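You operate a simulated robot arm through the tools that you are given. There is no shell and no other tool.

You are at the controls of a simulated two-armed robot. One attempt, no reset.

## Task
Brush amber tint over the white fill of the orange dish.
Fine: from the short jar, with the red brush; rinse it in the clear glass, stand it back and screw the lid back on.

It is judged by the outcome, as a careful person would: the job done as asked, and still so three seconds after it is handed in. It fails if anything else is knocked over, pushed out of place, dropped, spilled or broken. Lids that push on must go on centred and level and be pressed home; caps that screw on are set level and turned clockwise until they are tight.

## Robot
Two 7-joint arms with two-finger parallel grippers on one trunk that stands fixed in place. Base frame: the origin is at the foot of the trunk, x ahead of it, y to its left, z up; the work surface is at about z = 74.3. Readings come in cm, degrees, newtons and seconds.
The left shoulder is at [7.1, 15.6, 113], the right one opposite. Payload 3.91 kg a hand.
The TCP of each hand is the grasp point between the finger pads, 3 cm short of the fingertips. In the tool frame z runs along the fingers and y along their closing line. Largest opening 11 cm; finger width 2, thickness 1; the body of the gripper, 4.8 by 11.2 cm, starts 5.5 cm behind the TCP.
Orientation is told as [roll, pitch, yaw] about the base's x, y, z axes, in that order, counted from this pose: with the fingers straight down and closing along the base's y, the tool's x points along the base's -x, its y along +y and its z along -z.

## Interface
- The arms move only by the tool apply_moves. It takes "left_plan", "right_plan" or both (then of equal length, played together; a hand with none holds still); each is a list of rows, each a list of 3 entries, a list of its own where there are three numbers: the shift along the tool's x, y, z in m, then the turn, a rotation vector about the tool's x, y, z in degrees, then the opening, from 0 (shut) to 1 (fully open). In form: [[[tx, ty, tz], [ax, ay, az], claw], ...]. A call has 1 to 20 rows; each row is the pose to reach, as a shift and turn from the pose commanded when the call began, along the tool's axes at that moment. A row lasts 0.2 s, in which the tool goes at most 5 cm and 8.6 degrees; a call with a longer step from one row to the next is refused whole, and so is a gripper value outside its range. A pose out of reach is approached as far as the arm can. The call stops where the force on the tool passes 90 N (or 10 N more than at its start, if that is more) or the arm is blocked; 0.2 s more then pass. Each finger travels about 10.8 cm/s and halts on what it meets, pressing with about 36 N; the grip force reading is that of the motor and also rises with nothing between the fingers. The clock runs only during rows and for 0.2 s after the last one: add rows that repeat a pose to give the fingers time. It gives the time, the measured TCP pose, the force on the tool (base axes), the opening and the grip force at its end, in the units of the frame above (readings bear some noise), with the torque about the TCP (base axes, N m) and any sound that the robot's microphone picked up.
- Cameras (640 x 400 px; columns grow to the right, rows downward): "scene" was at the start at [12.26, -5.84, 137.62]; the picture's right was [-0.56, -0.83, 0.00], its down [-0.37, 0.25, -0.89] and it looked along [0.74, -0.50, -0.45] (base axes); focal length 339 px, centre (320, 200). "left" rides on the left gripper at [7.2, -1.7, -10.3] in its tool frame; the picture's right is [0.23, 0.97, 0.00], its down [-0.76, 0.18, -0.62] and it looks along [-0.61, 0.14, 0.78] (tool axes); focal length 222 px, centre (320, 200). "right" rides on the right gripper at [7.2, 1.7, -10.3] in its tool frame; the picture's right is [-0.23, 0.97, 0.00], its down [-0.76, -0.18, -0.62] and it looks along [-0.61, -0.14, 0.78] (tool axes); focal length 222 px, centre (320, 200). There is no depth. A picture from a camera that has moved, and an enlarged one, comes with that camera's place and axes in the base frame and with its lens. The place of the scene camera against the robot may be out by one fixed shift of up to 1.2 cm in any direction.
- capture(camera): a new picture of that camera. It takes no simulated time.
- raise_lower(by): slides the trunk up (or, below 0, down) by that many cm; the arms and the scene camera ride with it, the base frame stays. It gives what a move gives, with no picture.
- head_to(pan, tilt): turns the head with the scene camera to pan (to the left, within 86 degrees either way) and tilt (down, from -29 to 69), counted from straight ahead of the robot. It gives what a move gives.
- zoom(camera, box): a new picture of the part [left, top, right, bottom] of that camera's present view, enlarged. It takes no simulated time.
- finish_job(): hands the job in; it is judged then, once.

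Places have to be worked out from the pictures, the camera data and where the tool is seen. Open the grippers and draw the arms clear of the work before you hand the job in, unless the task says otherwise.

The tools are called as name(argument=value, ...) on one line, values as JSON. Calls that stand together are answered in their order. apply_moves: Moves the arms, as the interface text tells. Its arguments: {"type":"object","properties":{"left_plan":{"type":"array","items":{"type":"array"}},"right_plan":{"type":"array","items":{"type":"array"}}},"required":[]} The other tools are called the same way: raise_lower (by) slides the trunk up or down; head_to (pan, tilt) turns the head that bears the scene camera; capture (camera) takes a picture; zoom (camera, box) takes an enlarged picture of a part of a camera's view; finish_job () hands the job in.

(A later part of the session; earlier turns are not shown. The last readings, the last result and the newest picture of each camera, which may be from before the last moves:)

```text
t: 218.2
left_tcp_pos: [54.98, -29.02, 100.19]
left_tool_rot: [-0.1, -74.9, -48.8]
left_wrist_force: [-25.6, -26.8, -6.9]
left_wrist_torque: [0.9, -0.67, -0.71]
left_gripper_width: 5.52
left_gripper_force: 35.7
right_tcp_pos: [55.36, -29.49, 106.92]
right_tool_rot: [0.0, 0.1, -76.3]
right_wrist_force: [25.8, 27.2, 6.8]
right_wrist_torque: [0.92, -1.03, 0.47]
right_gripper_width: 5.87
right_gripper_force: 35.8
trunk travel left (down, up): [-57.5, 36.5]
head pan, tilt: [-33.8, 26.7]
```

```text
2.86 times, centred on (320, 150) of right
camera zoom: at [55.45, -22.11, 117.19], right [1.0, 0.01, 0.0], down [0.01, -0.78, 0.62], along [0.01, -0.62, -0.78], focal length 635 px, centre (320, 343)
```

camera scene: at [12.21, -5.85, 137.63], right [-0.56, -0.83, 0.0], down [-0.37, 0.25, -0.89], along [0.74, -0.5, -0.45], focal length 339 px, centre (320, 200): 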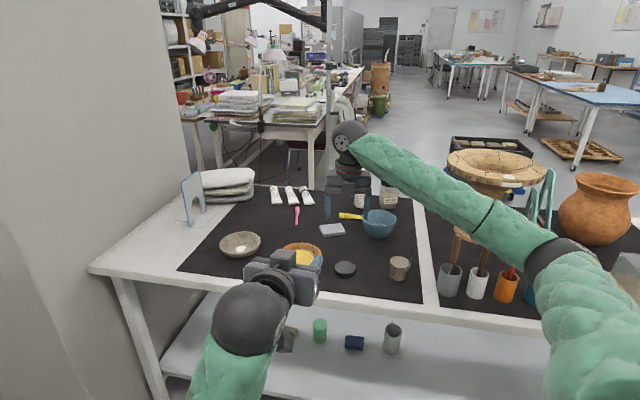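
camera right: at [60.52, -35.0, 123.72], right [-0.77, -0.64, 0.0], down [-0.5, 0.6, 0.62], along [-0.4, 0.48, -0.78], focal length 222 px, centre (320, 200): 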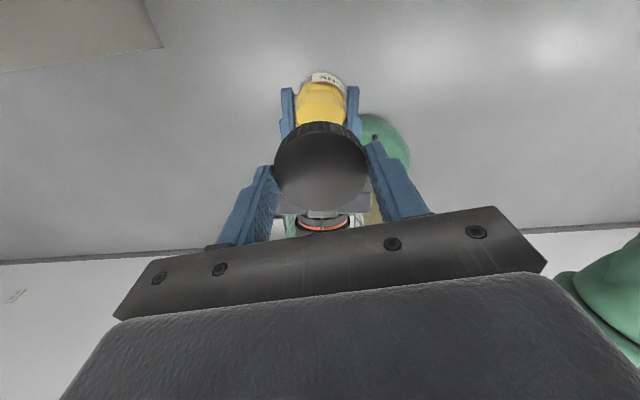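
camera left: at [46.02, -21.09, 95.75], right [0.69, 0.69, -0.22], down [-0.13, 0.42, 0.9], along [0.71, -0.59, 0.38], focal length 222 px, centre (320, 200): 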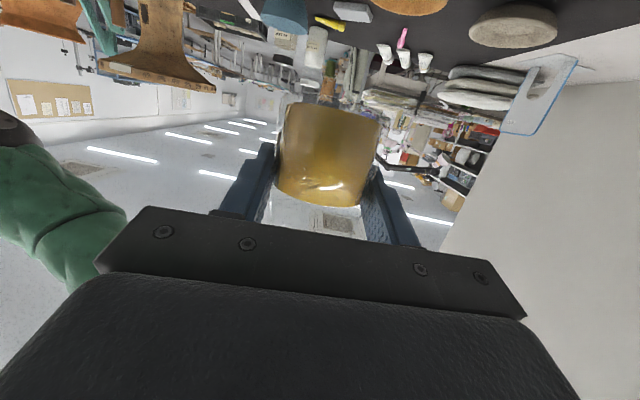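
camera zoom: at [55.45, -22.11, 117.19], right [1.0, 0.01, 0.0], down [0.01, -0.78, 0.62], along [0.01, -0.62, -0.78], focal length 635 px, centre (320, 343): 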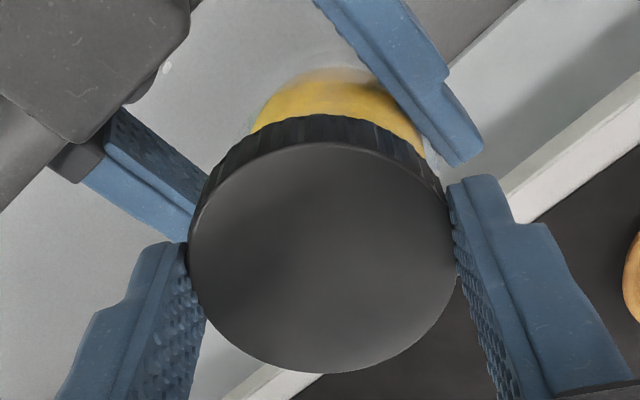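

About 220° turned so far. I'll open, rotate the hand back counter-clockwise clear of the lid, and take the next bite.

apply_moves(right_plan=[[[0, 0, 0], [0, 0, 0], 0.68], [[0, 0, 0], [0, 0, 0], 0.78], [[0, 0, 0], [0, 0, -8.3], 0.78], [[0, 0, 0], [0, 0, -16.6], 0.78], [[0, 0, 0], [0, 0, -24.9], 0.78], [[0, 0, 0], [0, 0, -33.2], 0.78], [[0, 0, 0], [0, 0, -41.5], 0.78], [[0, 0, 0], [0, 0, -49.8], 0.78], [[0, 0, 0], [0, 0, -58.1], 0.78], [[0, 0, 0], [0, 0, -66.4], 0.78], [[0, 0, 0], [0, 0, -74.7], 0.78], [[0, 0, 0], [0, 0, -83], 0.78], [[0, 0, 0], [0, 0, -91.3], 0.78], [[0, 0, 0], [0, 0, -99.6], 0.78], [[0, 0, 0], [0, 0, -107.9], 0.78], [[0, 0, 0], [0, 0, -116.2], 0.78], [[0, 0, 0], [0, 0, -124.5], 0.78], [[0, 0, 0], [0, 0, -132.8], 0.78], [[0, 0, 0], [0, 0, -141.1], 0.78], [[0, 0, 0], [0, 0, -147], 0.78]])

apply_moves(right_plan=[[[0, 0, 0], [0, 0, -8.3], 0.78], [[0, 0, 0], [0, 0, -16.6], 0.78], [[0, 0, 0], [0, 0, -24.9], 0.78], [[0, 0, 0], [0, 0, -33.2], 0.78], [[0, 0, 0], [0, 0, -41.5], 0.78], [[0, 0, 0], [0, 0, -49.8], 0.78], [[0, 0, 0], [0, 0, -58.1], 0.78], [[0, 0, 0], [0, 0, -66.4], 0.78], [[0, 0, 0], [0, 0, -72], 0.78], [[0, 0, 0], [0, 0, -72], 0.78]])

zoom(camera="right", box=[230, 80, 410, 220])

zoom(camera="left", box=[220, 90, 420, 240])

zoom(camera="scene", box=[270, 190, 350, 280])

```text
t: 222.4
left_tcp_pos: [55.36, -28.87, 100.17]
left_tool_rot: [-0.1, -74.9, -48.7]
left_wrist_force: [-2.1, 0.7, -0.2]
left_wrist_torque: [0.01, -0.01, -0.07]
left_gripper_width: 5.43
left_gripper_force: 36.0
right_tcp_pos: [55.15, -29.47, 106.74]
right_tool_rot: [0.2, 0.1, 71.2]
right_wrist_force: [-0.3, -0.4, -0.1]
right_wrist_torque: [-0.02, -0.02, 0.04]
right_gripper_width: 8.57
right_gripper_force: 0.0
trunk travel left (down, up): [-57.5, 36.5]
head pan, tilt: [-33.8, 26.7]
```

```text
t: 224.6
left_tcp_pos: [55.3, -28.95, 100.06]
left_tool_rot: [-0.1, -74.9, -48.7]
left_wrist_force: [1.3, -0.6, -0.9]
left_wrist_torque: [0.05, 0.03, -0.02]
left_gripper_width: 5.43
left_gripper_force: 36.1
right_tcp_pos: [55.35, -29.42, 106.87]
right_tool_rot: [0.1, 0.0, 143.2]
right_wrist_force: [0.3, 0.3, 0.1]
right_wrist_torque: [-0.01, 0.03, 0.0]
right_gripper_width: 8.59
right_gripper_force: 0.1
trunk travel left (down, up): [-57.5, 36.5]
head pan, tilt: [-33.8, 26.7]
```

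```text
2.86 times, centred on (320, 150) of right
camera zoom: at [60.3, -35.22, 117.12], right [-0.77, -0.64, 0.0], down [-0.5, 0.6, 0.62], along [-0.4, 0.48, -0.78], focal length 635 px, centre (320, 343)
```

zoom: 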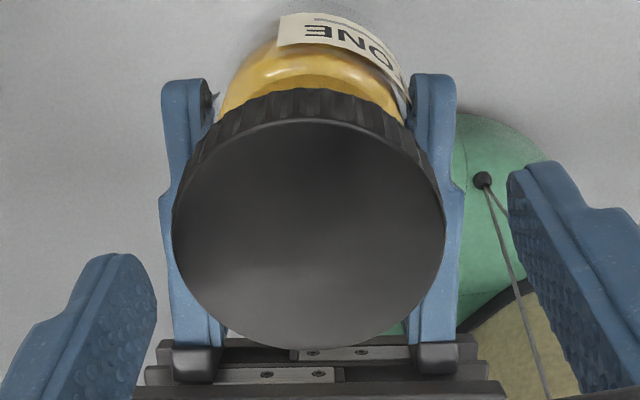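

```text
2.67 times, centred on (320, 165) of left
camera zoom: at [46.01, -21.09, 95.75], right [0.69, 0.69, -0.22], down [-0.13, 0.42, 0.9], along [0.71, -0.59, 0.38], focal length 592 px, centre (320, 293)
```

zoom: 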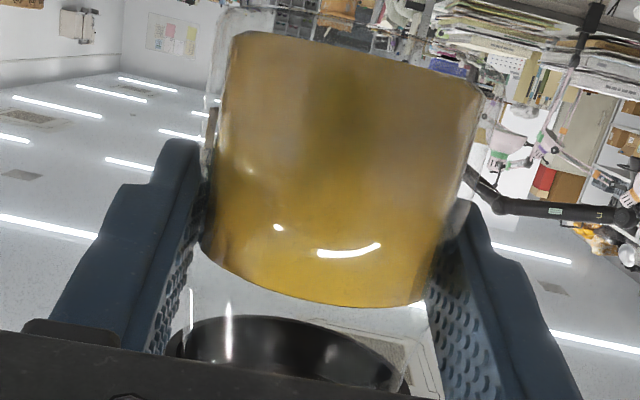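

```text
4.44 times, centred on (310, 235) of scene
camera zoom: at [12.27, -5.85, 137.62], right [-0.56, -0.83, 0.0], down [-0.37, 0.25, -0.89], along [0.74, -0.5, -0.45], focal length 1506 px, centre (364, 44)
```

zoom: 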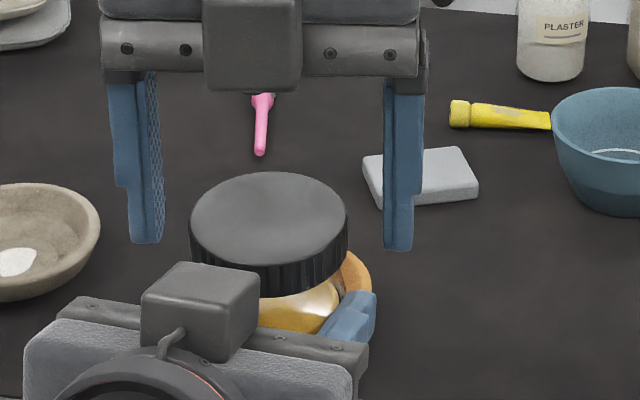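

The lid is level on the jar. Recentring by 2 mm each way and 4 mm lower, then gripping.

apply_moves(right_plan=[[[0.0011, -0.001, 0.002], [0, 0, 0], 0.78], [[0.0022, -0.0021, 0.004], [0, 0, 0], 0.78], [[0.0022, -0.0021, 0.004], [0, 0, 0], 0.62], [[0.0022, -0.0021, 0.004], [0, 0, 0], 0], [[0.0022, -0.0021, 0.004], [0, 0, 0], 0], [[0.0022, -0.0021, 0.004], [0, 0, 0], 0]])

zoom(camera="right", box=[230, 80, 410, 220])

```text
t: 226.0
left_tcp_pos: [55.12, -28.85, 100.16]
left_tool_rot: [-0.2, -75.0, -48.7]
left_wrist_force: [-0.4, 0.8, -1.2]
left_wrist_torque: [-0.02, 0.03, -0.03]
left_gripper_width: 5.43
left_gripper_force: 36.0
right_tcp_pos: [55.75, -29.57, 106.45]
right_tool_rot: [0.0, -0.1, 143.0]
right_wrist_force: [1.4, -1.6, 1.0]
right_wrist_torque: [-0.04, -0.03, -0.02]
right_gripper_width: 5.79
right_gripper_force: 36.1
trunk travel left (down, up): [-57.5, 36.5]
head pan, tilt: [-33.8, 26.7]
```

```text
2.86 times, centred on (320, 150) of right
camera zoom: at [60.64, -35.23, 116.73], right [-0.77, -0.64, 0.0], down [-0.5, 0.6, 0.62], along [-0.4, 0.48, -0.78], focal length 635 px, centre (320, 343)
```

zoom: 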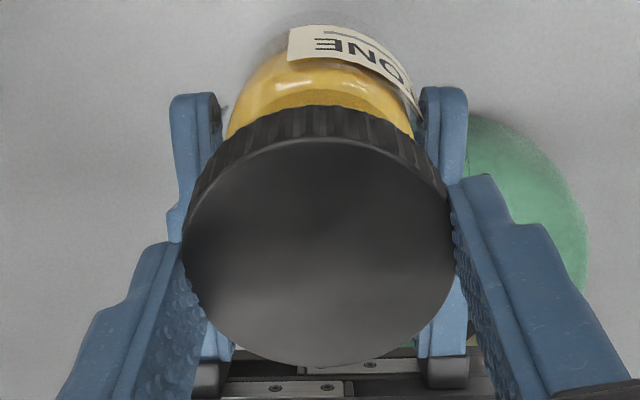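

Gripped with almost no side load. Turning clockwise 112°.

apply_moves(right_plan=[[[0, 0, 0.0001], [0, 0, 7], 0], [[0, 0, 0.0002], [0, 0, 14], 0], [[0, 0, 0.0002], [0, 0, 21], 0], [[0, 0, 0.0003], [0, 0, 28], 0], [[0, 0, 0.0004], [0, 0, 35], 0], [[0, 0, 0.0005], [0, 0, 42], 0], [[0, 0, 0.0005], [0, 0, 49], 0], [[0, 0, 0.0006], [0, 0, 56], 0], [[0, 0, 0.0007], [0, 0, 63], 0], [[0, 0, 0.0008], [0, 0, 70], 0], [[0, 0, 0.0008], [0, 0, 77], 0], [[0, 0, 0.0009], [0, 0, 84], 0], [[0, 0, 0.001], [0, 0, 91], 0], [[0, 0, 0.0011], [0, 0, 98], 0], [[0, 0, 0.0012], [0, 0, 105], 0], [[0, 0, 0.0012], [0, 0, 112], 0]])

zoom(camera="left", box=[220, 90, 420, 240])

zoom(camera="right", box=[230, 80, 410, 220])

```text
t: 229.4
left_tcp_pos: [55.29, -28.92, 100.21]
left_tool_rot: [-0.1, -75.1, -48.8]
left_wrist_force: [-16.4, 0.7, -0.5]
left_wrist_torque: [-0.39, -0.17, -0.11]
left_gripper_width: 5.44
left_gripper_force: 35.8
right_tcp_pos: [55.66, -29.34, 106.35]
right_tool_rot: [0.1, 0.1, 30.8]
right_wrist_force: [16.6, -1.3, 0.9]
right_wrist_torque: [0.33, -0.82, -0.01]
right_gripper_width: 5.85
right_gripper_force: 36.0
trunk travel left (down, up): [-57.5, 36.5]
head pan, tilt: [-33.8, 26.7]
```

```text
2.67 times, centred on (320, 165) of left
camera zoom: at [46.02, -21.09, 95.76], right [0.69, 0.69, -0.22], down [-0.13, 0.42, 0.9], along [0.71, -0.59, 0.38], focal length 592 px, centre (320, 293)
```

zoom: 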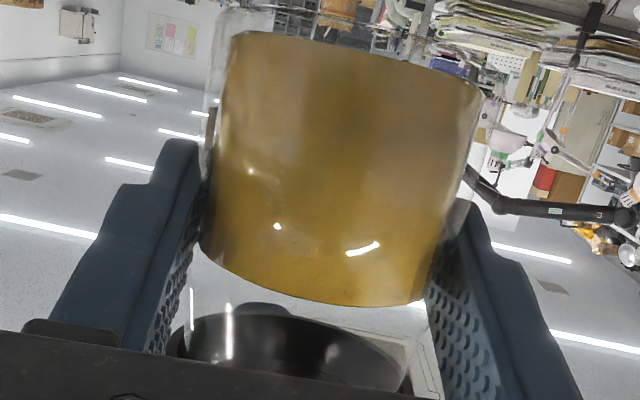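

```text
2.86 times, centred on (320, 150) of right
camera zoom: at [48.74, -31.79, 116.67], right [-0.3, 0.95, 0.0], down [0.75, 0.24, 0.62], along [0.59, 0.19, -0.78], focal length 635 px, centre (320, 343)
```

zoom: 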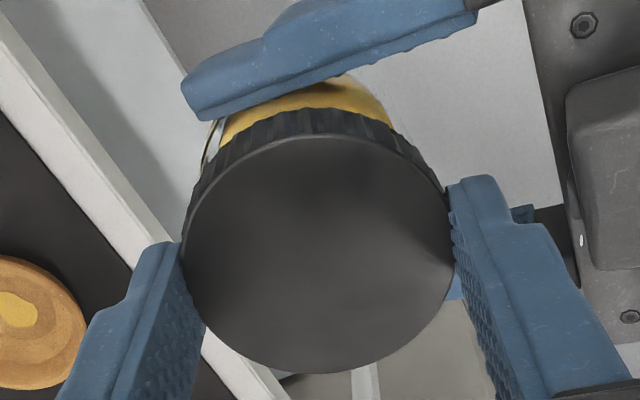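

Turning freely at low torque. Relieving 16 N side load slightly and continuing another 105°.

apply_moves(right_plan=[[[-0.0005, -0.0003, 0], [0, 0, 0], 0], [[-0.001, -0.0006, 0], [0, 0, 0], 0], [[-0.001, -0.0006, 0.0001], [0, 0, 7], 0], [[-0.001, -0.0006, 0.0002], [0, 0, 14], 0], [[-0.001, -0.0006, 0.0002], [0, 0, 21], 0], [[-0.001, -0.0006, 0.0003], [0, 0, 28], 0], [[-0.001, -0.0006, 0.0004], [0, 0, 35], 0], [[-0.001, -0.0006, 0.0005], [0, 0, 42], 0], [[-0.001, -0.0006, 0.0005], [0, 0, 49], 0], [[-0.001, -0.0006, 0.0006], [0, 0, 56], 0], [[-0.001, -0.0006, 0.0007], [0, 0, 63], 0], [[-0.001, -0.0006, 0.0008], [0, 0, 70], 0], [[-0.001, -0.0006, 0.0008], [0, 0, 77], 0], [[-0.001, -0.0006, 0.0009], [0, 0, 84], 0], [[-0.001, -0.0006, 0.001], [0, 0, 91], 0], [[-0.001, -0.0006, 0.0011], [0, 0, 98], 0], [[-0.001, -0.0006, 0.0012], [0, 0, 105], 0]])

zoom(camera="left", box=[220, 90, 420, 240])

zoom(camera="right", box=[230, 80, 410, 220])

```text
t: 233.0
left_tcp_pos: [55.12, -28.91, 100.09]
left_tool_rot: [0.0, -75.1, -48.8]
left_wrist_force: [-4.9, 0.1, -1.1]
left_wrist_torque: [-0.19, 0.28, -0.06]
left_gripper_width: 5.44
left_gripper_force: 36.0
right_tcp_pos: [55.84, -29.42, 106.2]
right_tool_rot: [-0.1, 0.0, -74.1]
right_wrist_force: [4.8, -1.2, 0.8]
right_wrist_torque: [0.26, -0.57, 0.02]
right_gripper_width: 5.8
right_gripper_force: 35.8
trunk travel left (down, up): [-57.5, 36.5]
head pan, tilt: [-33.8, 26.7]
```

```text
2.67 times, centred on (320, 165) of left
camera zoom: at [46.0, -21.07, 95.76], right [0.69, 0.69, -0.22], down [-0.13, 0.42, 0.9], along [0.71, -0.59, 0.38], focal length 592 px, centre (320, 293)
```

zoom: 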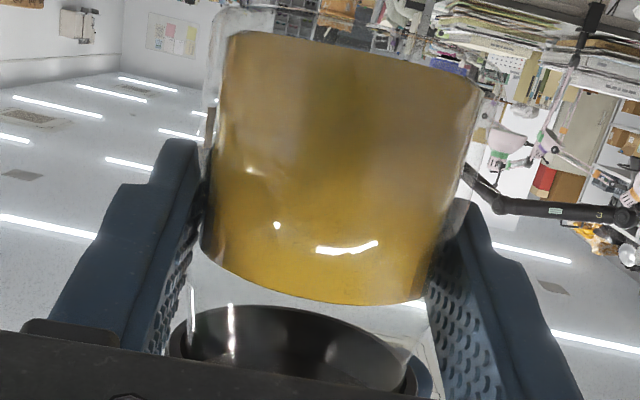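

```text
2.86 times, centred on (320, 150) of right
camera zoom: at [55.59, -22.06, 116.52], right [1.0, 0.05, 0.0], down [0.04, -0.78, 0.62], along [0.03, -0.62, -0.78], focal length 635 px, centre (320, 343)
```

zoom: 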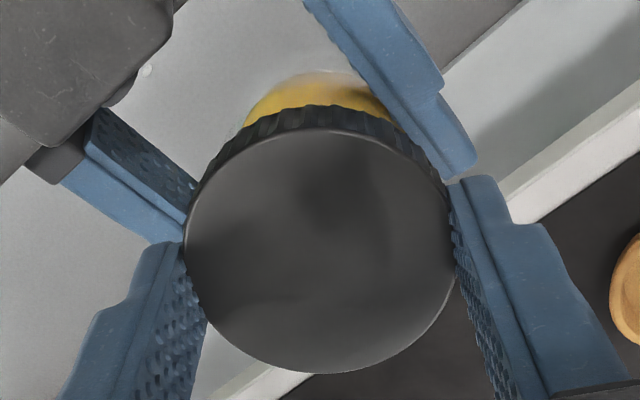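

About 436° turned in total. Opening and rotating back for the next bite.

apply_moves(right_plan=[[[0, 0, 0], [0, 0, 0], 0.68], [[0, 0, 0], [0, 0, 0], 0.78], [[0, 0, 0], [0, 0, -8.3], 0.78], [[0, 0, 0], [0, 0, -16.6], 0.78], [[0, 0, 0], [0, 0, -24.9], 0.78], [[0, 0, 0], [0, 0, -33.2], 0.78], [[0, 0, 0], [0, 0, -41.5], 0.78], [[0, 0, 0], [0, 0, -49.8], 0.78], [[0, 0, 0], [0, 0, -58.1], 0.78], [[0, 0, 0], [0, 0, -66.4], 0.78], [[0, 0, 0], [0, 0, -74.7], 0.78], [[0, 0, 0], [0, 0, -83], 0.78], [[0, 0, 0], [0, 0, -91.3], 0.78], [[0, 0, 0], [0, 0, -99.6], 0.78], [[0, 0, 0], [0, 0, -107.9], 0.78], [[0, 0, 0], [0, 0, -116.2], 0.78], [[0, 0, 0], [0, 0, -124.5], 0.78], [[0, 0, 0], [0, 0, -132.8], 0.78], [[0, 0, 0], [0, 0, -141.1], 0.78], [[0, 0, 0], [0, 0, -147], 0.78]])

apply_moves(right_plan=[[[0, 0, 0], [0, 0, -8.3], 0.78], [[0, 0, 0], [0, 0, -16.6], 0.78], [[0, 0, 0], [0, 0, -24.9], 0.78], [[0, 0, 0], [0, 0, -33.2], 0.78], [[0, 0, 0], [0, 0, -41.5], 0.78], [[0, 0, 0], [0, 0, -49.8], 0.78], [[0, 0, 0], [0, 0, -58.1], 0.78], [[0, 0, 0], [0, 0, -66.4], 0.78], [[0, 0, 0], [0, 0, -70], 0.78], [[0, 0, 0], [0, 0, -70], 0.78]])

zoom(camera="right", box=[230, 80, 410, 220])

zoom(camera="scene", box=[270, 190, 350, 280])

```text
t: 237.2
left_tcp_pos: [55.18, -28.76, 100.29]
left_tool_rot: [-0.1, -75.2, -48.6]
left_wrist_force: [1.0, -0.8, -0.7]
left_wrist_torque: [0.03, 0.01, 0.0]
left_gripper_width: 5.44
left_gripper_force: 36.1
right_tcp_pos: [55.78, -29.39, 106.07]
right_tool_rot: [0.2, 0.1, 73.2]
right_wrist_force: [0.6, 0.2, -1.1]
right_wrist_torque: [0.03, -0.02, 0.0]
right_gripper_width: 8.58
right_gripper_force: 0.0
trunk travel left (down, up): [-57.5, 36.5]
head pan, tilt: [-33.8, 26.7]
```

```text
t: 239.4
left_tcp_pos: [55.28, -28.95, 100.15]
left_tool_rot: [-0.2, -75.0, -48.7]
left_wrist_force: [0.6, -0.2, -0.3]
left_wrist_torque: [0.02, 0.02, -0.01]
left_gripper_width: 5.46
left_gripper_force: 36.0
right_tcp_pos: [55.73, -29.43, 106.18]
right_tool_rot: [0.0, -0.2, 143.0]
right_wrist_force: [-0.1, -0.3, 0.0]
right_wrist_torque: [0.0, -0.01, 0.0]
right_gripper_width: 8.57
right_gripper_force: 0.1
trunk travel left (down, up): [-57.5, 36.5]
head pan, tilt: [-33.8, 26.7]
```

```text
2.86 times, centred on (320, 150) of right
camera zoom: at [60.69, -35.25, 116.52], right [-0.77, -0.64, 0.0], down [-0.5, 0.6, 0.62], along [-0.4, 0.48, -0.78], focal length 635 px, centre (320, 343)
```

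zoom: 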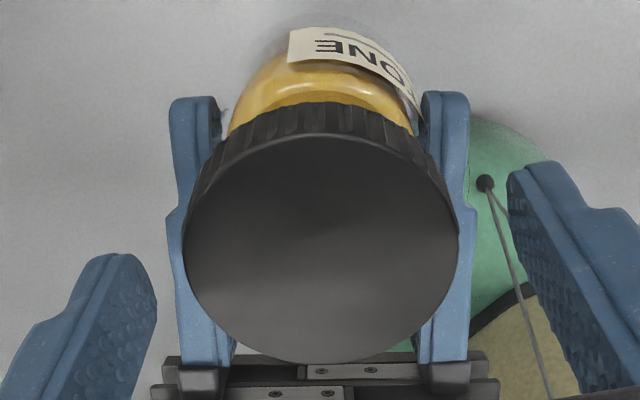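

```text
4.44 times, centred on (310, 235) of scene
camera zoom: at [12.27, -5.85, 137.62], right [-0.56, -0.83, 0.0], down [-0.37, 0.25, -0.89], along [0.74, -0.5, -0.45], focal length 1506 px, centre (364, 44)
```

zoom: 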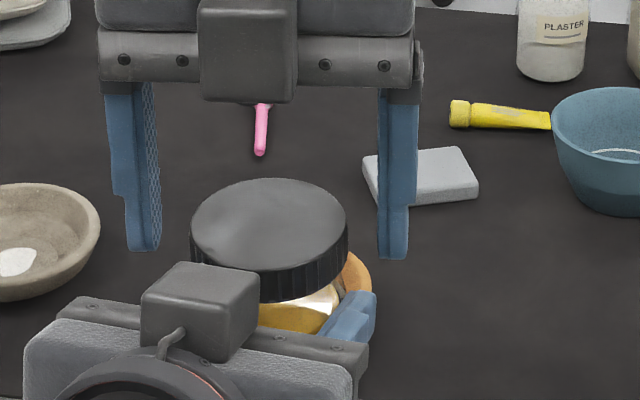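

Well centred (1 mm). Gripping and turning clockwise 63°, watching for the torque to rise.

apply_moves(right_plan=[[[0.0008, 0, 0.001], [0, 0, 0], 0.62], [[0.0008, 0, 0.001], [0, 0, 0], 0], [[0.0008, 0, 0.001], [0, 0, 0], 0], [[0.0008, 0, 0.001], [0, 0, 0], 0], [[0.0008, 0, 0.0011], [0, 0, 7], 0], [[0.0008, 0, 0.0012], [0, 0, 14], 0], [[0.0008, 0, 0.0012], [0, 0, 21], 0], [[0.0008, 0, 0.0013], [0, 0, 28], 0], [[0.0008, 0, 0.0014], [0, 0, 35], 0], [[0.0008, 0, 0.0015], [0, 0, 42], 0], [[0.0008, 0, 0.0015], [0, 0, 49], 0], [[0.0008, 0, 0.0016], [0, 0, 56], 0], [[0.0008, 0, 0.0017], [0, 0, 63], 0]])

zoom(camera="left", box=[220, 90, 420, 240])

zoom(camera="right", box=[230, 80, 410, 220])

```text
t: 242.2
left_tcp_pos: [55.29, -28.91, 100.18]
left_tool_rot: [0.0, -74.9, -48.8]
left_wrist_force: [15.7, 4.2, 0.8]
left_wrist_torque: [-0.24, 0.82, -1.23]
left_gripper_width: 5.48
left_gripper_force: 36.5
right_tcp_pos: [55.92, -29.44, 105.99]
right_tool_rot: [0.3, 0.0, 79.9]
right_wrist_force: [-15.8, -4.5, -0.6]
right_wrist_torque: [-0.02, 0.21, 1.37]
right_gripper_width: 6.08
right_gripper_force: 36.2
trunk travel left (down, up): [-57.5, 36.5]
head pan, tilt: [-33.8, 26.7]
```

```text
2.67 times, centred on (320, 165) of left
camera zoom: at [46.05, -21.07, 95.75], right [0.69, 0.69, -0.22], down [-0.13, 0.42, 0.9], along [0.71, -0.59, 0.38], focal length 592 px, centre (320, 293)
```

zoom: 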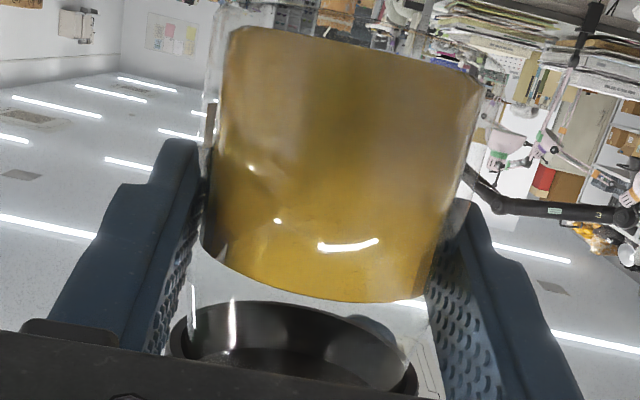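

```text
2.86 times, centred on (320, 150) of right
camera zoom: at [53.11, -36.4, 116.34], right [-0.92, 0.39, 0.0], down [0.31, 0.72, 0.62], along [0.24, 0.57, -0.78], focal length 635 px, centre (320, 343)
```

zoom: 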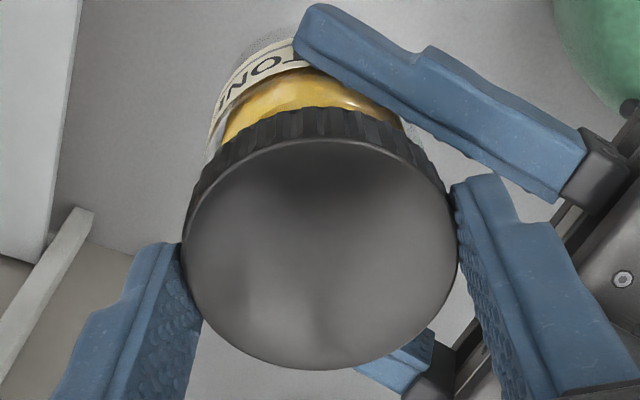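

The torque jumped to about 1.3 N m, so the lid has come up tight. I'll turn a further 14° to confirm it no longer moves, comparing lid and jar.

apply_moves(right_plan=[[[0, 0, 0], [0, 0, 4], 0], [[0, 0, 0], [0, 0, 8], 0], [[0, 0, 0], [0, 0, 12], 0], [[0, 0, 0], [0, 0, 14], 0]])

zoom(camera="left", box=[220, 90, 420, 240])

zoom(camera="right", box=[230, 80, 410, 220])

```text
t: 243.2
left_tcp_pos: [55.22, -28.85, 100.14]
left_tool_rot: [-0.1, -75.1, -48.7]
left_wrist_force: [16.2, 0.5, 0.7]
left_wrist_torque: [-0.06, 0.92, -0.65]
left_gripper_width: 5.45
left_gripper_force: 35.7
right_tcp_pos: [55.79, -29.62, 106.02]
right_tool_rot: [0.1, 0.0, 66.0]
right_wrist_force: [-17.5, -0.9, -0.9]
right_wrist_torque: [0.07, 0.03, 0.75]
right_gripper_width: 6.04
right_gripper_force: 36.4
trunk travel left (down, up): [-57.5, 36.5]
head pan, tilt: [-33.8, 26.7]
```

```text
2.67 times, centred on (320, 165) of left
camera zoom: at [46.02, -21.1, 95.75], right [0.69, 0.69, -0.22], down [-0.13, 0.42, 0.9], along [0.71, -0.59, 0.38], focal length 592 px, centre (320, 293)
```

zoom: 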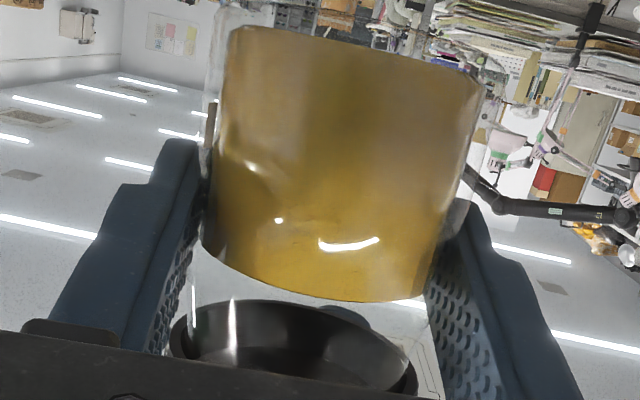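

```text
2.86 times, centred on (320, 150) of right
camera zoom: at [51.53, -35.49, 116.35], right [-0.8, 0.6, 0.0], down [0.47, 0.62, 0.62], along [0.38, 0.5, -0.78], focal length 635 px, centre (320, 343)
```

zoom: 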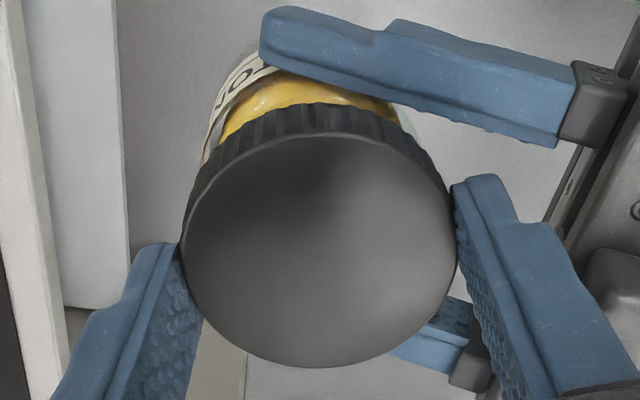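

Torque is now 0.75 N m. To tell turning from slipping, I'll compare the lid's ribs relative to the right camera before and after a small further turn.

zoom(camera="right", box=[290, 112, 360, 142])

apply_moves(right_plan=[[[0, 0, 0], [0, 0, 2], 0], [[0, 0, 0], [0, 0, 4], 0], [[0, 0, 0], [0, 0, 4], 0]])

zoom(camera="right", box=[290, 112, 360, 142])

```text
9.14 times, centred on (325, 127) of right
camera zoom: at [51.53, -35.49, 116.35], right [-0.8, 0.6, 0.0], down [0.47, 0.62, 0.62], along [0.38, 0.5, -0.78], focal length 2031 px, centre (274, 867)
```

zoom: 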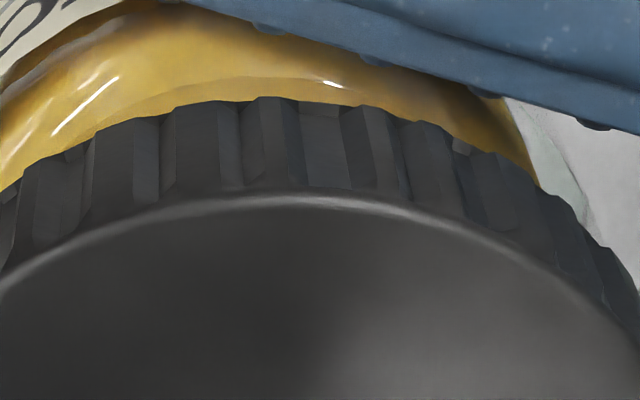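

```text
t: 244.0
left_tcp_pos: [55.24, -28.95, 100.2]
left_tool_rot: [-0.2, -75.1, -48.6]
left_wrist_force: [6.4, 0.1, 0.4]
left_wrist_torque: [-0.07, 0.6, -0.45]
left_gripper_width: 5.45
left_gripper_force: 35.9
right_tcp_pos: [55.85, -29.38, 106.14]
right_tool_rot: [0.1, 0.0, 61.9]
right_wrist_force: [-5.9, 0.1, -0.4]
right_wrist_torque: [0.1, -0.21, 0.49]
right_gripper_width: 5.91
right_gripper_force: 35.5
trunk travel left (down, up): [-57.5, 36.5]
head pan, tilt: [-33.8, 26.7]
```

```text
9.14 times, centred on (325, 127) of right
camera zoom: at [51.1, -35.12, 116.36], right [-0.75, 0.66, 0.0], down [0.52, 0.59, 0.62], along [0.41, 0.47, -0.78], focal length 2031 px, centre (274, 867)
```

zoom: 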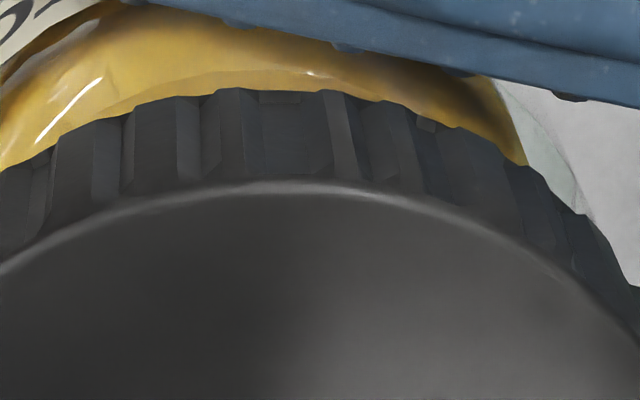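

The ribs stayed with the jar while my fingers slipped over them: the lid is fully tight. Now I'll regrip 1 cm lower for a secure hold on lid and neck, so the right hand can take the jar from the left.

apply_moves(right_plan=[[[0, 0, 0], [0, 0, 0], 0.68], [[0, 0, 0], [0, 0, 0], 0.7], [[0, 0, 0.005], [0, 0, 0], 0.7], [[0, 0, 0.01], [0, 0, 0], 0.7], [[0, 0, 0.01], [0, 0, 0], 0.7]])

zoom(camera="right", box=[230, 80, 410, 220])

zoom(camera="left", box=[220, 90, 420, 240])

```text
t: 245.2
left_tcp_pos: [55.15, -28.92, 100.21]
left_tool_rot: [-0.1, -74.9, -48.7]
left_wrist_force: [-3.8, 2.7, -2.3]
left_wrist_torque: [-0.23, -0.26, -0.02]
left_gripper_width: 5.46
left_gripper_force: 36.3
right_tcp_pos: [55.82, -29.44, 105.02]
right_tool_rot: [0.1, 0.0, 61.9]
right_wrist_force: [4.1, -3.0, 2.1]
right_wrist_torque: [0.1, 0.12, 0.02]
right_gripper_width: 7.49
right_gripper_force: 0.1
trunk travel left (down, up): [-57.5, 36.5]
head pan, tilt: [-33.8, 26.7]
```

```text
2.86 times, centred on (320, 150) of right
camera zoom: at [51.1, -35.07, 115.36], right [-0.75, 0.66, 0.0], down [0.52, 0.59, 0.62], along [0.41, 0.47, -0.78], focal length 635 px, centre (320, 343)
```

zoom: 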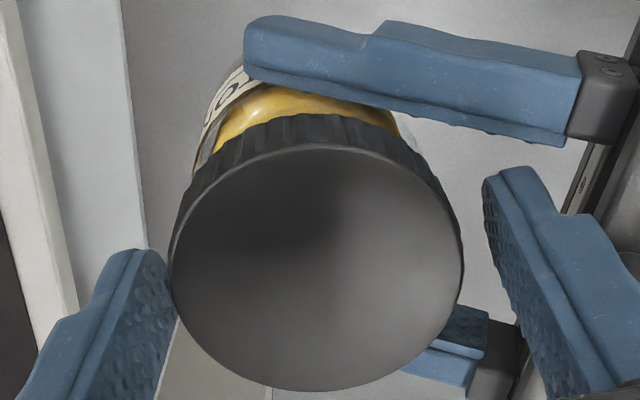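

```text
2.67 times, centred on (320, 165) of left
camera zoom: at [46.01, -21.09, 95.75], right [0.69, 0.69, -0.22], down [-0.13, 0.42, 0.9], along [0.71, -0.59, 0.38], focal length 592 px, centre (320, 293)
```

zoom: 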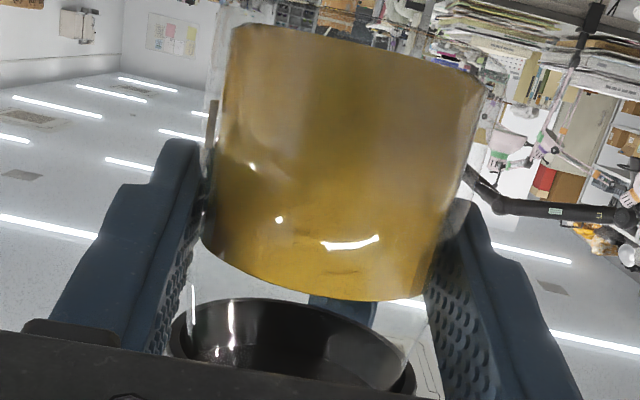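

A light 5 N touch is present. I'll recentre the right hand on the lid by 4 mm and re-read before closing.

apply_moves(right_plan=[[[0.002, -0.0004, 0], [0, 0, 0], 0.72], [[0.004, -0.0008, 0], [0, 0, 0], 0.72], [[0.004, -0.0008, 0], [0, 0, 0], 0.72]])

zoom(camera="right", box=[230, 80, 410, 220])

```text
t: 246.0
left_tcp_pos: [55.19, -28.92, 100.14]
left_tool_rot: [-0.1, -75.0, -48.8]
left_wrist_force: [-8.0, -11.6, -0.6]
left_wrist_torque: [0.25, -0.13, 0.55]
left_gripper_width: 5.44
left_gripper_force: 35.9
right_tcp_pos: [55.74, -29.75, 104.96]
right_tool_rot: [0.1, 0.1, 62.0]
right_wrist_force: [8.0, 11.6, -0.1]
right_wrist_torque: [0.34, -0.23, -0.7]
right_gripper_width: 7.85
right_gripper_force: 0.0
trunk travel left (down, up): [-57.5, 36.5]
head pan, tilt: [-33.8, 26.7]
```

```text
2.86 times, centred on (320, 150) of right
camera zoom: at [51.04, -35.49, 115.34], right [-0.75, 0.66, 0.0], down [0.52, 0.59, 0.62], along [0.41, 0.47, -0.78], focal length 635 px, centre (320, 343)
```

zoom: 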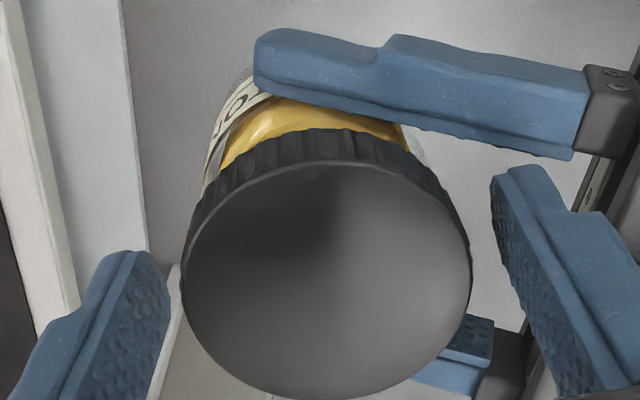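

That pushed a right finger against the left hand, so I'll undo the shift, come up 8 mm to the height that worked before, and grip the lid there.

apply_moves(right_plan=[[[-0.002, 0.0004, -0.002], [0, 0, 0], 0.7], [[-0.003, 0.0008, -0.006], [0, 0, 0], 0.68], [[-0.003, 0.0008, -0.008], [0, 0, 0], 0.66], [[-0.003, 0.0008, -0.008], [0, 0, 0], 0.62]])

zoom(camera="right", box=[230, 80, 410, 220])

```text
t: 247.0
left_tcp_pos: [55.28, -29.0, 100.14]
left_tool_rot: [-0.1, -75.0, -48.8]
left_wrist_force: [0.4, -0.2, 0.4]
left_wrist_torque: [0.05, 0.01, 0.0]
left_gripper_width: 5.45
left_gripper_force: 35.6
right_tcp_pos: [55.87, -29.69, 105.88]
right_tool_rot: [0.1, 0.0, 62.0]
right_wrist_force: [-0.4, -0.4, 0.2]
right_wrist_torque: [0.03, -0.03, -0.02]
right_gripper_width: 6.82
right_gripper_force: 0.0
trunk travel left (down, up): [-57.5, 36.5]
head pan, tilt: [-33.8, 26.7]
```

```text
2.86 times, centred on (320, 150) of right
camera zoom: at [51.14, -35.32, 116.12], right [-0.75, 0.66, 0.0], down [0.52, 0.59, 0.62], along [0.41, 0.47, -0.78], focal length 635 px, centre (320, 343)
```

zoom: 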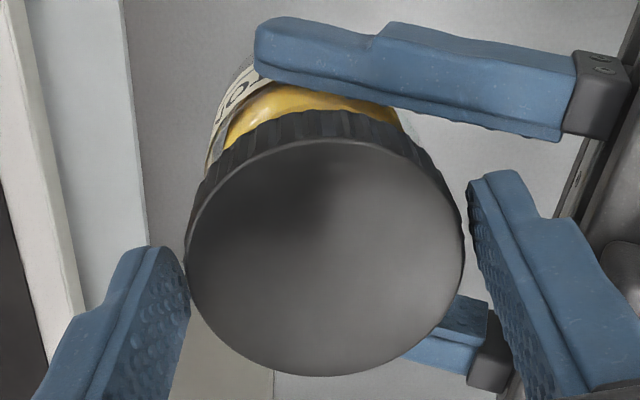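

No contact forces now and the lid is centred. Closing the right hand on the lid.

apply_moves(right_plan=[[[0, 0.0005, 0], [0, 0, 0], 0.5], [[0, 0.0005, 0], [0, 0, 0], 0], [[0, 0.0005, 0], [0, 0, 0], 0], [[0, 0.0005, 0], [0, 0, 0], 0]])

```text
t: 248.0
left_tcp_pos: [55.19, -28.99, 100.11]
left_tool_rot: [-0.1, -75.0, -48.7]
left_wrist_force: [4.1, 8.1, -1.7]
left_wrist_torque: [-0.12, 0.36, 0.05]
left_gripper_width: 5.43
left_gripper_force: 36.6
right_tcp_pos: [55.71, -29.56, 105.74]
right_tool_rot: [0.1, 0.0, 62.0]
right_wrist_force: [-3.8, -8.3, 1.4]
right_wrist_torque: [-0.29, -0.08, 0.0]
right_gripper_width: 5.95
right_gripper_force: 36.0
trunk travel left (down, up): [-57.5, 36.5]
head pan, tilt: [-33.8, 26.7]
```

Gripped. One last clockwise nudge of 8° to confirm tightness with this fresh grip.

apply_moves(right_plan=[[[0, 0, 0], [0, 0, 3], 0], [[0, 0, 0], [0, 0, 6], 0], [[0, 0, 0], [0, 0, 8], 0]])

zoom(camera="right", box=[230, 80, 410, 220])

```text
t: 248.8
left_tcp_pos: [55.15, -28.93, 100.13]
left_tool_rot: [-0.1, -75.0, -48.9]
left_wrist_force: [-3.1, -2.2, -1.3]
left_wrist_torque: [0.05, -0.07, -0.9]
left_gripper_width: 5.43
left_gripper_force: 35.9
right_tcp_pos: [55.73, -29.5, 105.83]
right_tool_rot: [0.0, 0.1, 54.1]
right_wrist_force: [5.2, 1.6, 0.3]
right_wrist_torque: [0.07, -0.11, 0.88]
right_gripper_width: 5.86
right_gripper_force: 36.1
trunk travel left (down, up): [-57.5, 36.5]
head pan, tilt: [-33.8, 26.7]
```

```text
2.86 times, centred on (320, 150) of right
camera zoom: at [50.32, -34.47, 116.13], right [-0.65, 0.76, 0.0], down [0.59, 0.51, 0.62], along [0.47, 0.41, -0.78], focal length 635 px, centre (320, 343)
```

zoom: 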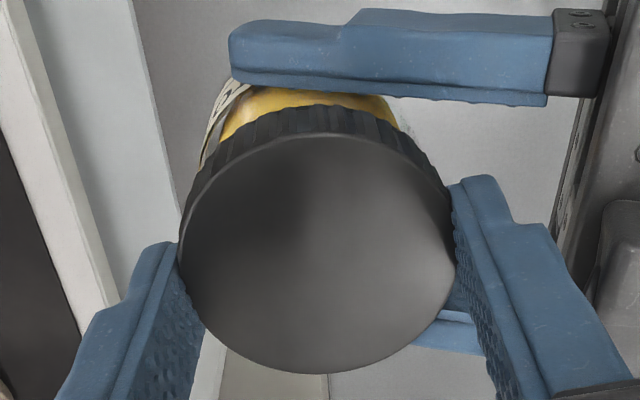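

Torque rises at once to 0.9 N m: tight. Now opening the left hand to hand the jar over to the right.

apply_moves(left_plan=[[[0, 0, 0], [0, 0, 0], 0.5], [[0, 0, 0], [0, 0, 0], 0.55], [[0, 0, 0], [0, 0, 0], 0.65], [[0, 0, 0], [0, 0, 0], 0.8], [[0, 0, 0], [0, 0, 0], 0.8]])

capture(camera="left")

capture(camera="right")

```text
t: 250.0
left_tcp_pos: [55.33, -28.97, 100.1]
left_tool_rot: [-0.1, -75.0, -48.7]
left_wrist_force: [-0.3, 0.3, -0.4]
left_wrist_torque: [0.0, 0.02, -0.04]
left_gripper_width: 8.8
left_gripper_force: 0.0
right_tcp_pos: [55.84, -29.52, 105.7]
right_tool_rot: [0.2, 0.0, 54.0]
right_wrist_force: [0.0, -0.2, -3.3]
right_wrist_torque: [-0.01, 0.02, 0.02]
right_gripper_width: 5.83
right_gripper_force: 36.0
trunk travel left (down, up): [-57.5, 36.5]
head pan, tilt: [-33.8, 26.7]
```

```text
taken
camera left: at [46.01, -21.09, 95.75], right [0.69, 0.69, -0.22], down [-0.13, 0.42, 0.9], along [0.71, -0.59, 0.38], focal length 222 px, centre (320, 200)
```

left: 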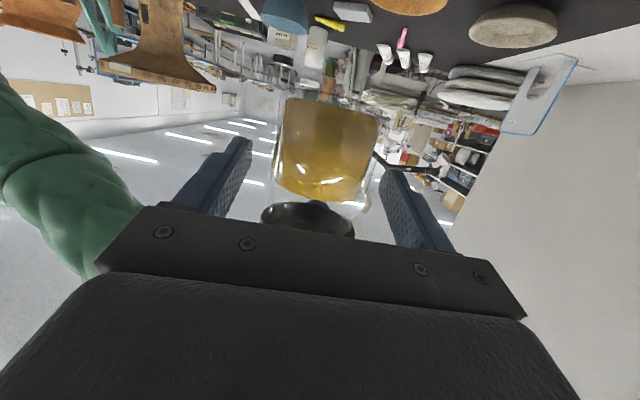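

```text
taken
camera right: at [50.31, -34.49, 116.14], right [-0.65, 0.76, 0.0], down [0.59, 0.51, 0.62], along [0.47, 0.41, -0.78], focal length 222 px, centre (320, 200)
```

right: 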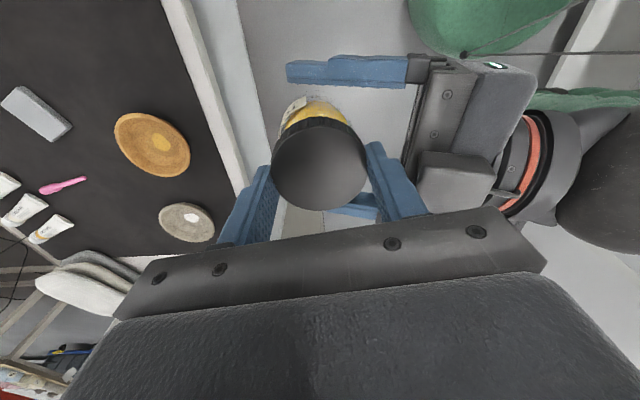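

The right hand now carries the jar alone (3.3 N). Withdrawing the left hand straight back.

apply_moves(left_plan=[[[0.003, 0, -0.011], [0, 0, 0], 0.8], [[0.009, 0, -0.033], [0, 0, 0], 0.8], [[0.016, 0, -0.06], [0, 0, 0], 0.8], [[0.024, 0, -0.09], [0, 0, 0], 0.8], [[0.032, 0, -0.12], [0, 0, 0], 0.8], [[0.04, 0, -0.15], [0, 0, 0], 0.8], [[0.0469, 0, -0.175], [0, 0, 0], 0.8], [[0.0469, 0, -0.175], [0, 0, 0], 0.8]])

capture(camera="scene")

capture(camera="left")

```text
t: 251.8
left_tcp_pos: [45.52, -17.82, 99.44]
left_tool_rot: [0.0, -75.0, -48.7]
left_wrist_force: [1.1, -0.8, -0.1]
left_wrist_torque: [-0.02, 0.04, 0.0]
left_gripper_width: 8.79
left_gripper_force: 0.0
left hand out of reach, approached as far as the arm can: row 6, 7, 8
right_tcp_pos: [55.73, -29.46, 105.88]
right_tool_rot: [0.2, 0.0, 54.0]
right_wrist_force: [0.5, -0.3, -2.6]
right_wrist_torque: [-0.02, 0.0, -0.02]
right_gripper_width: 5.84
right_gripper_force: 35.8
trunk travel left (down, up): [-57.5, 36.5]
head pan, tilt: [-33.8, 26.7]
```

```text
taken
camera scene: at [12.26, -5.85, 137.62], right [-0.56, -0.83, 0.0], down [-0.37, 0.25, -0.89], along [0.74, -0.5, -0.45], focal length 339 px, centre (320, 200)
```

scene: 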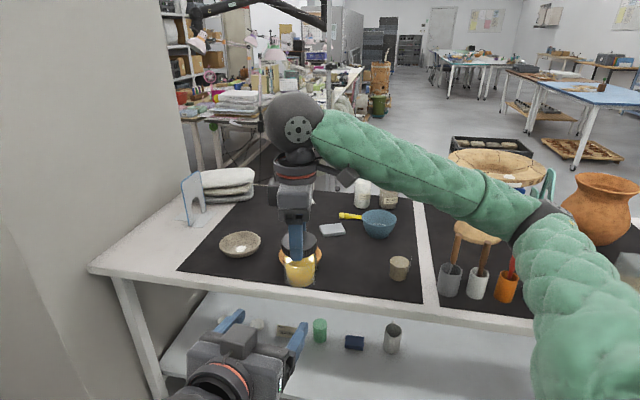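

```text
taken
camera left: at [36.21, -9.96, 94.84], right [0.69, 0.69, -0.22], down [-0.13, 0.42, 0.9], along [0.71, -0.59, 0.38], focal length 222 px, centre (320, 200)
```

left: 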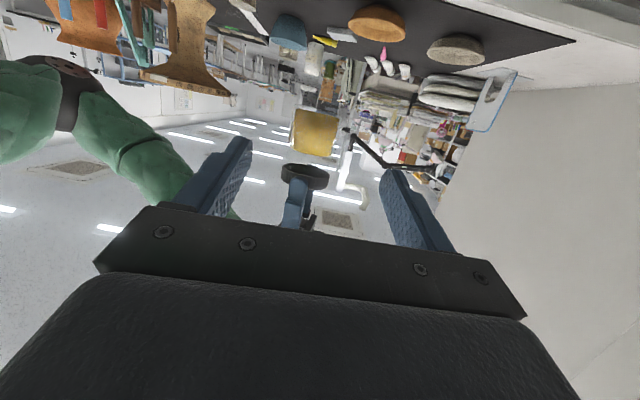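

The left hand is clear. Now carrying the closed jar smoothly back toward its original spot at (80.4, -62.45), first half of the way.

apply_moves(right_plan=[[[0.0012, -0.0039, 0.0006], [0, 0, 0], 0], [[0.0037, -0.0118, 0.0017], [0, 0, 0], 0], [[0.0073, -0.0236, 0.0035], [0, 0, 0], 0], [[0.0122, -0.0393, 0.0058], [0, 0, 0], 0], [[0.0176, -0.057, 0.0084], [0, 0, 0], 0], [[0.0231, -0.0747, 0.011], [0, 0, 0], 0], [[0.0286, -0.0924, 0.0136], [0, 0, 0], 0], [[0.0341, -0.1101, 0.0162], [0, 0, 0], 0], [[0.0396, -0.1278, 0.0188], [0, 0, 0], 0], [[0.045, -0.1454, 0.0215], [0, 0, 0], 0], [[0.0499, -0.1612, 0.0238], [0, 0, 0], 0], [[0.0542, -0.1749, 0.0258], [0, 0, 0], 0], [[0.0572, -0.1848, 0.0273], [0, 0, 0], 0], [[0.059, -0.1907, 0.0281], [0, 0, 0], 0], [[0.0596, -0.1926, 0.0284], [0, 0, 0], 0]])

apply_moves(right_plan=[[[0.0012, -0.0039, 0.0006], [0, 0, 0], 0], [[0.0037, -0.0118, 0.0017], [0, 0, 0], 0], [[0.0073, -0.0236, 0.0035], [0, 0, 0], 0], [[0.0122, -0.0393, 0.0058], [0, 0, 0], 0], [[0.0176, -0.057, 0.0084], [0, 0, 0], 0], [[0.0231, -0.0747, 0.011], [0, 0, 0], 0], [[0.0286, -0.0924, 0.0136], [0, 0, 0], 0], [[0.0341, -0.1101, 0.0162], [0, 0, 0], 0], [[0.0396, -0.1278, 0.0188], [0, 0, 0], 0], [[0.045, -0.1454, 0.0215], [0, 0, 0], 0], [[0.0505, -0.1631, 0.0241], [0, 0, 0], 0], [[0.055, -0.1778, 0.0262], [0, 0, 0], 0], [[0.0585, -0.189, 0.0279], [0, 0, 0], 0], [[0.0608, -0.1965, 0.029], [0, 0, 0], 0], [[0.0621, -0.2005, 0.0296], [0, 0, 0], 0], [[0.0621, -0.2005, 0.0296], [0, 0, 0], 0]])

capture(camera="right")

capture(camera="scene")

```text
t: 255.0
left_tcp_pos: [45.55, -17.85, 99.3]
left_tool_rot: [-0.1, -75.0, -48.7]
left_wrist_force: [-0.3, -0.5, -0.2]
left_wrist_torque: [-0.01, 0.0, -0.02]
left_gripper_width: 8.81
left_gripper_force: 0.0
right_tcp_pos: [67.9, -45.77, 102.94]
right_tool_rot: [0.1, 0.0, 54.1]
right_wrist_force: [0.9, -0.1, -2.2]
right_wrist_torque: [0.02, 0.02, 0.01]
right_gripper_width: 5.82
right_gripper_force: 36.4
trunk travel left (down, up): [-57.5, 36.5]
head pan, tilt: [-33.8, 26.7]
```

```text
t: 258.4
left_tcp_pos: [45.49, -17.81, 99.24]
left_tool_rot: [0.0, -74.9, -48.8]
left_wrist_force: [-0.2, 0.5, -0.4]
left_wrist_torque: [0.0, -0.01, -0.02]
left_gripper_width: 8.8
left_gripper_force: 0.0
right_tcp_pos: [80.38, -62.53, 99.83]
right_tool_rot: [0.2, -0.1, 54.0]
right_wrist_force: [-0.9, -0.4, -3.4]
right_wrist_torque: [0.02, -0.04, -0.01]
right_gripper_width: 5.8
right_gripper_force: 35.9
trunk travel left (down, up): [-57.5, 36.5]
head pan, tilt: [-33.8, 26.7]
```

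```text
taken
camera right: at [74.98, -67.54, 110.15], right [-0.65, 0.76, 0.0], down [0.59, 0.51, 0.62], along [0.47, 0.41, -0.78], focal length 222 px, centre (320, 200)
```

right: 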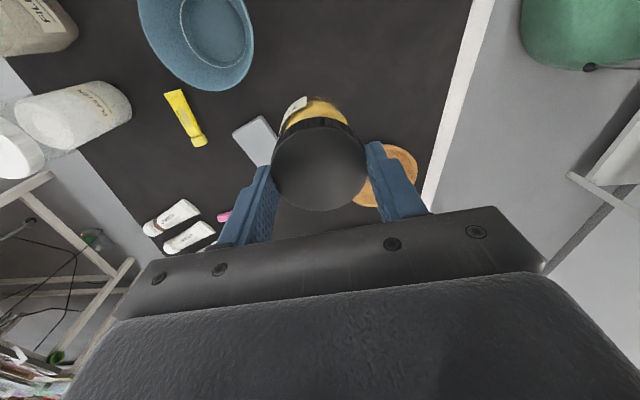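

```text
taken
camera scene: at [12.27, -5.86, 137.62], right [-0.56, -0.83, 0.0], down [-0.37, 0.25, -0.89], along [0.74, -0.5, -0.45], focal length 339 px, centre (320, 200)
```

scene: 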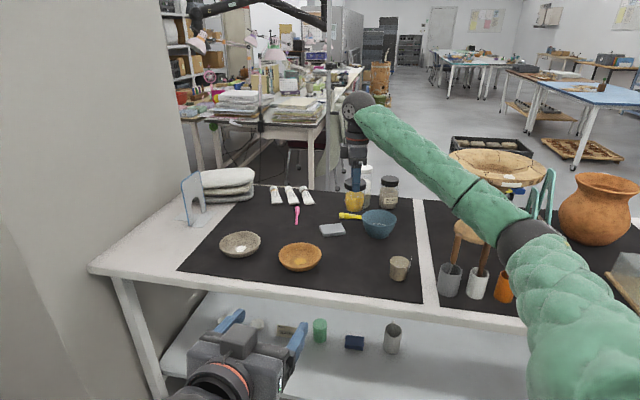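

Directly above the original spot. Lowering the jar, quickly at first and then slowly near the mat.

apply_moves(right_plan=[[[0, 0, 0.005], [0, 0, 0], 0], [[0, 0, 0.017], [0, 0, 0], 0], [[0, 0, 0.035], [0, 0, 0], 0], [[0, 0, 0.055], [0, 0, 0], 0], [[0, 0, 0.075], [0, 0, 0], 0], [[0, 0, 0.095], [0, 0, 0], 0], [[0, 0, 0.113], [0, 0, 0], 0], [[0, 0, 0.126], [0, 0, 0], 0], [[0, 0, 0.133], [0, 0, 0], 0], [[0, 0, 0.136], [0, 0, 0], 0], [[0, 0, 0.136], [0, 0, 0], 0]])

zoom(camera="scene", box=[310, 180, 400, 270])

```text
t: 260.8
left_tcp_pos: [45.46, -17.9, 99.36]
left_tool_rot: [-0.1, -75.0, -48.8]
left_wrist_force: [-0.9, 0.5, 0.0]
left_wrist_torque: [0.01, 0.01, 0.0]
left_gripper_width: 8.8
left_gripper_force: 0.1
right_tcp_pos: [80.44, -62.43, 86.3]
right_tool_rot: [0.1, 0.0, 54.0]
right_wrist_force: [0.0, -0.6, -2.3]
right_wrist_torque: [0.05, 0.02, -0.01]
right_gripper_width: 5.79
right_gripper_force: 36.1
trunk travel left (down, up): [-57.5, 36.5]
head pan, tilt: [-33.8, 26.7]
```

```text
4.44 times, centred on (355, 225) of scene
camera zoom: at [12.27, -5.86, 137.62], right [-0.56, -0.83, 0.0], down [-0.37, 0.25, -0.89], along [0.74, -0.5, -0.45], focal length 1506 px, centre (164, 89)
```

zoom: 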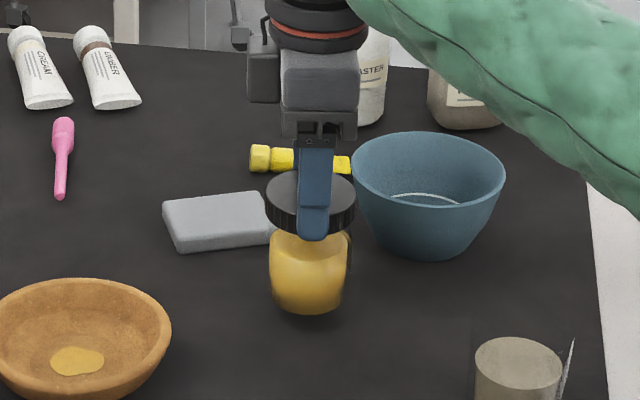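

About 1 cm to go. Lowering in 1.5 mm steps until contact.

apply_moves(right_plan=[[[0, 0, 0.0015], [0, 0, 0], 0], [[0, 0, 0.003], [0, 0, 0], 0], [[0, 0, 0.0045], [0, 0, 0], 0], [[0, 0, 0.006], [0, 0, 0], 0], [[0, 0, 0.0075], [0, 0, 0], 0], [[0, 0, 0.009], [0, 0, 0], 0], [[0, 0, 0.009], [0, 0, 0], 0]])

```text
t: 262.4
left_tcp_pos: [45.57, -17.76, 99.27]
left_tool_rot: [-0.1, -75.0, -48.8]
left_wrist_force: [0.0, 0.3, 0.1]
left_wrist_torque: [-0.01, 0.01, 0.01]
left_gripper_width: 8.8
left_gripper_force: 0.0
right_tcp_pos: [80.25, -62.52, 85.45]
right_tool_rot: [0.1, -0.1, 54.0]
right_wrist_force: [0.6, 0.2, -2.4]
right_wrist_torque: [0.01, 0.0, -0.02]
right_gripper_width: 5.81
right_gripper_force: 36.3
trunk travel left (down, up): [-57.5, 36.5]
head pan, tilt: [-33.8, 26.7]
```

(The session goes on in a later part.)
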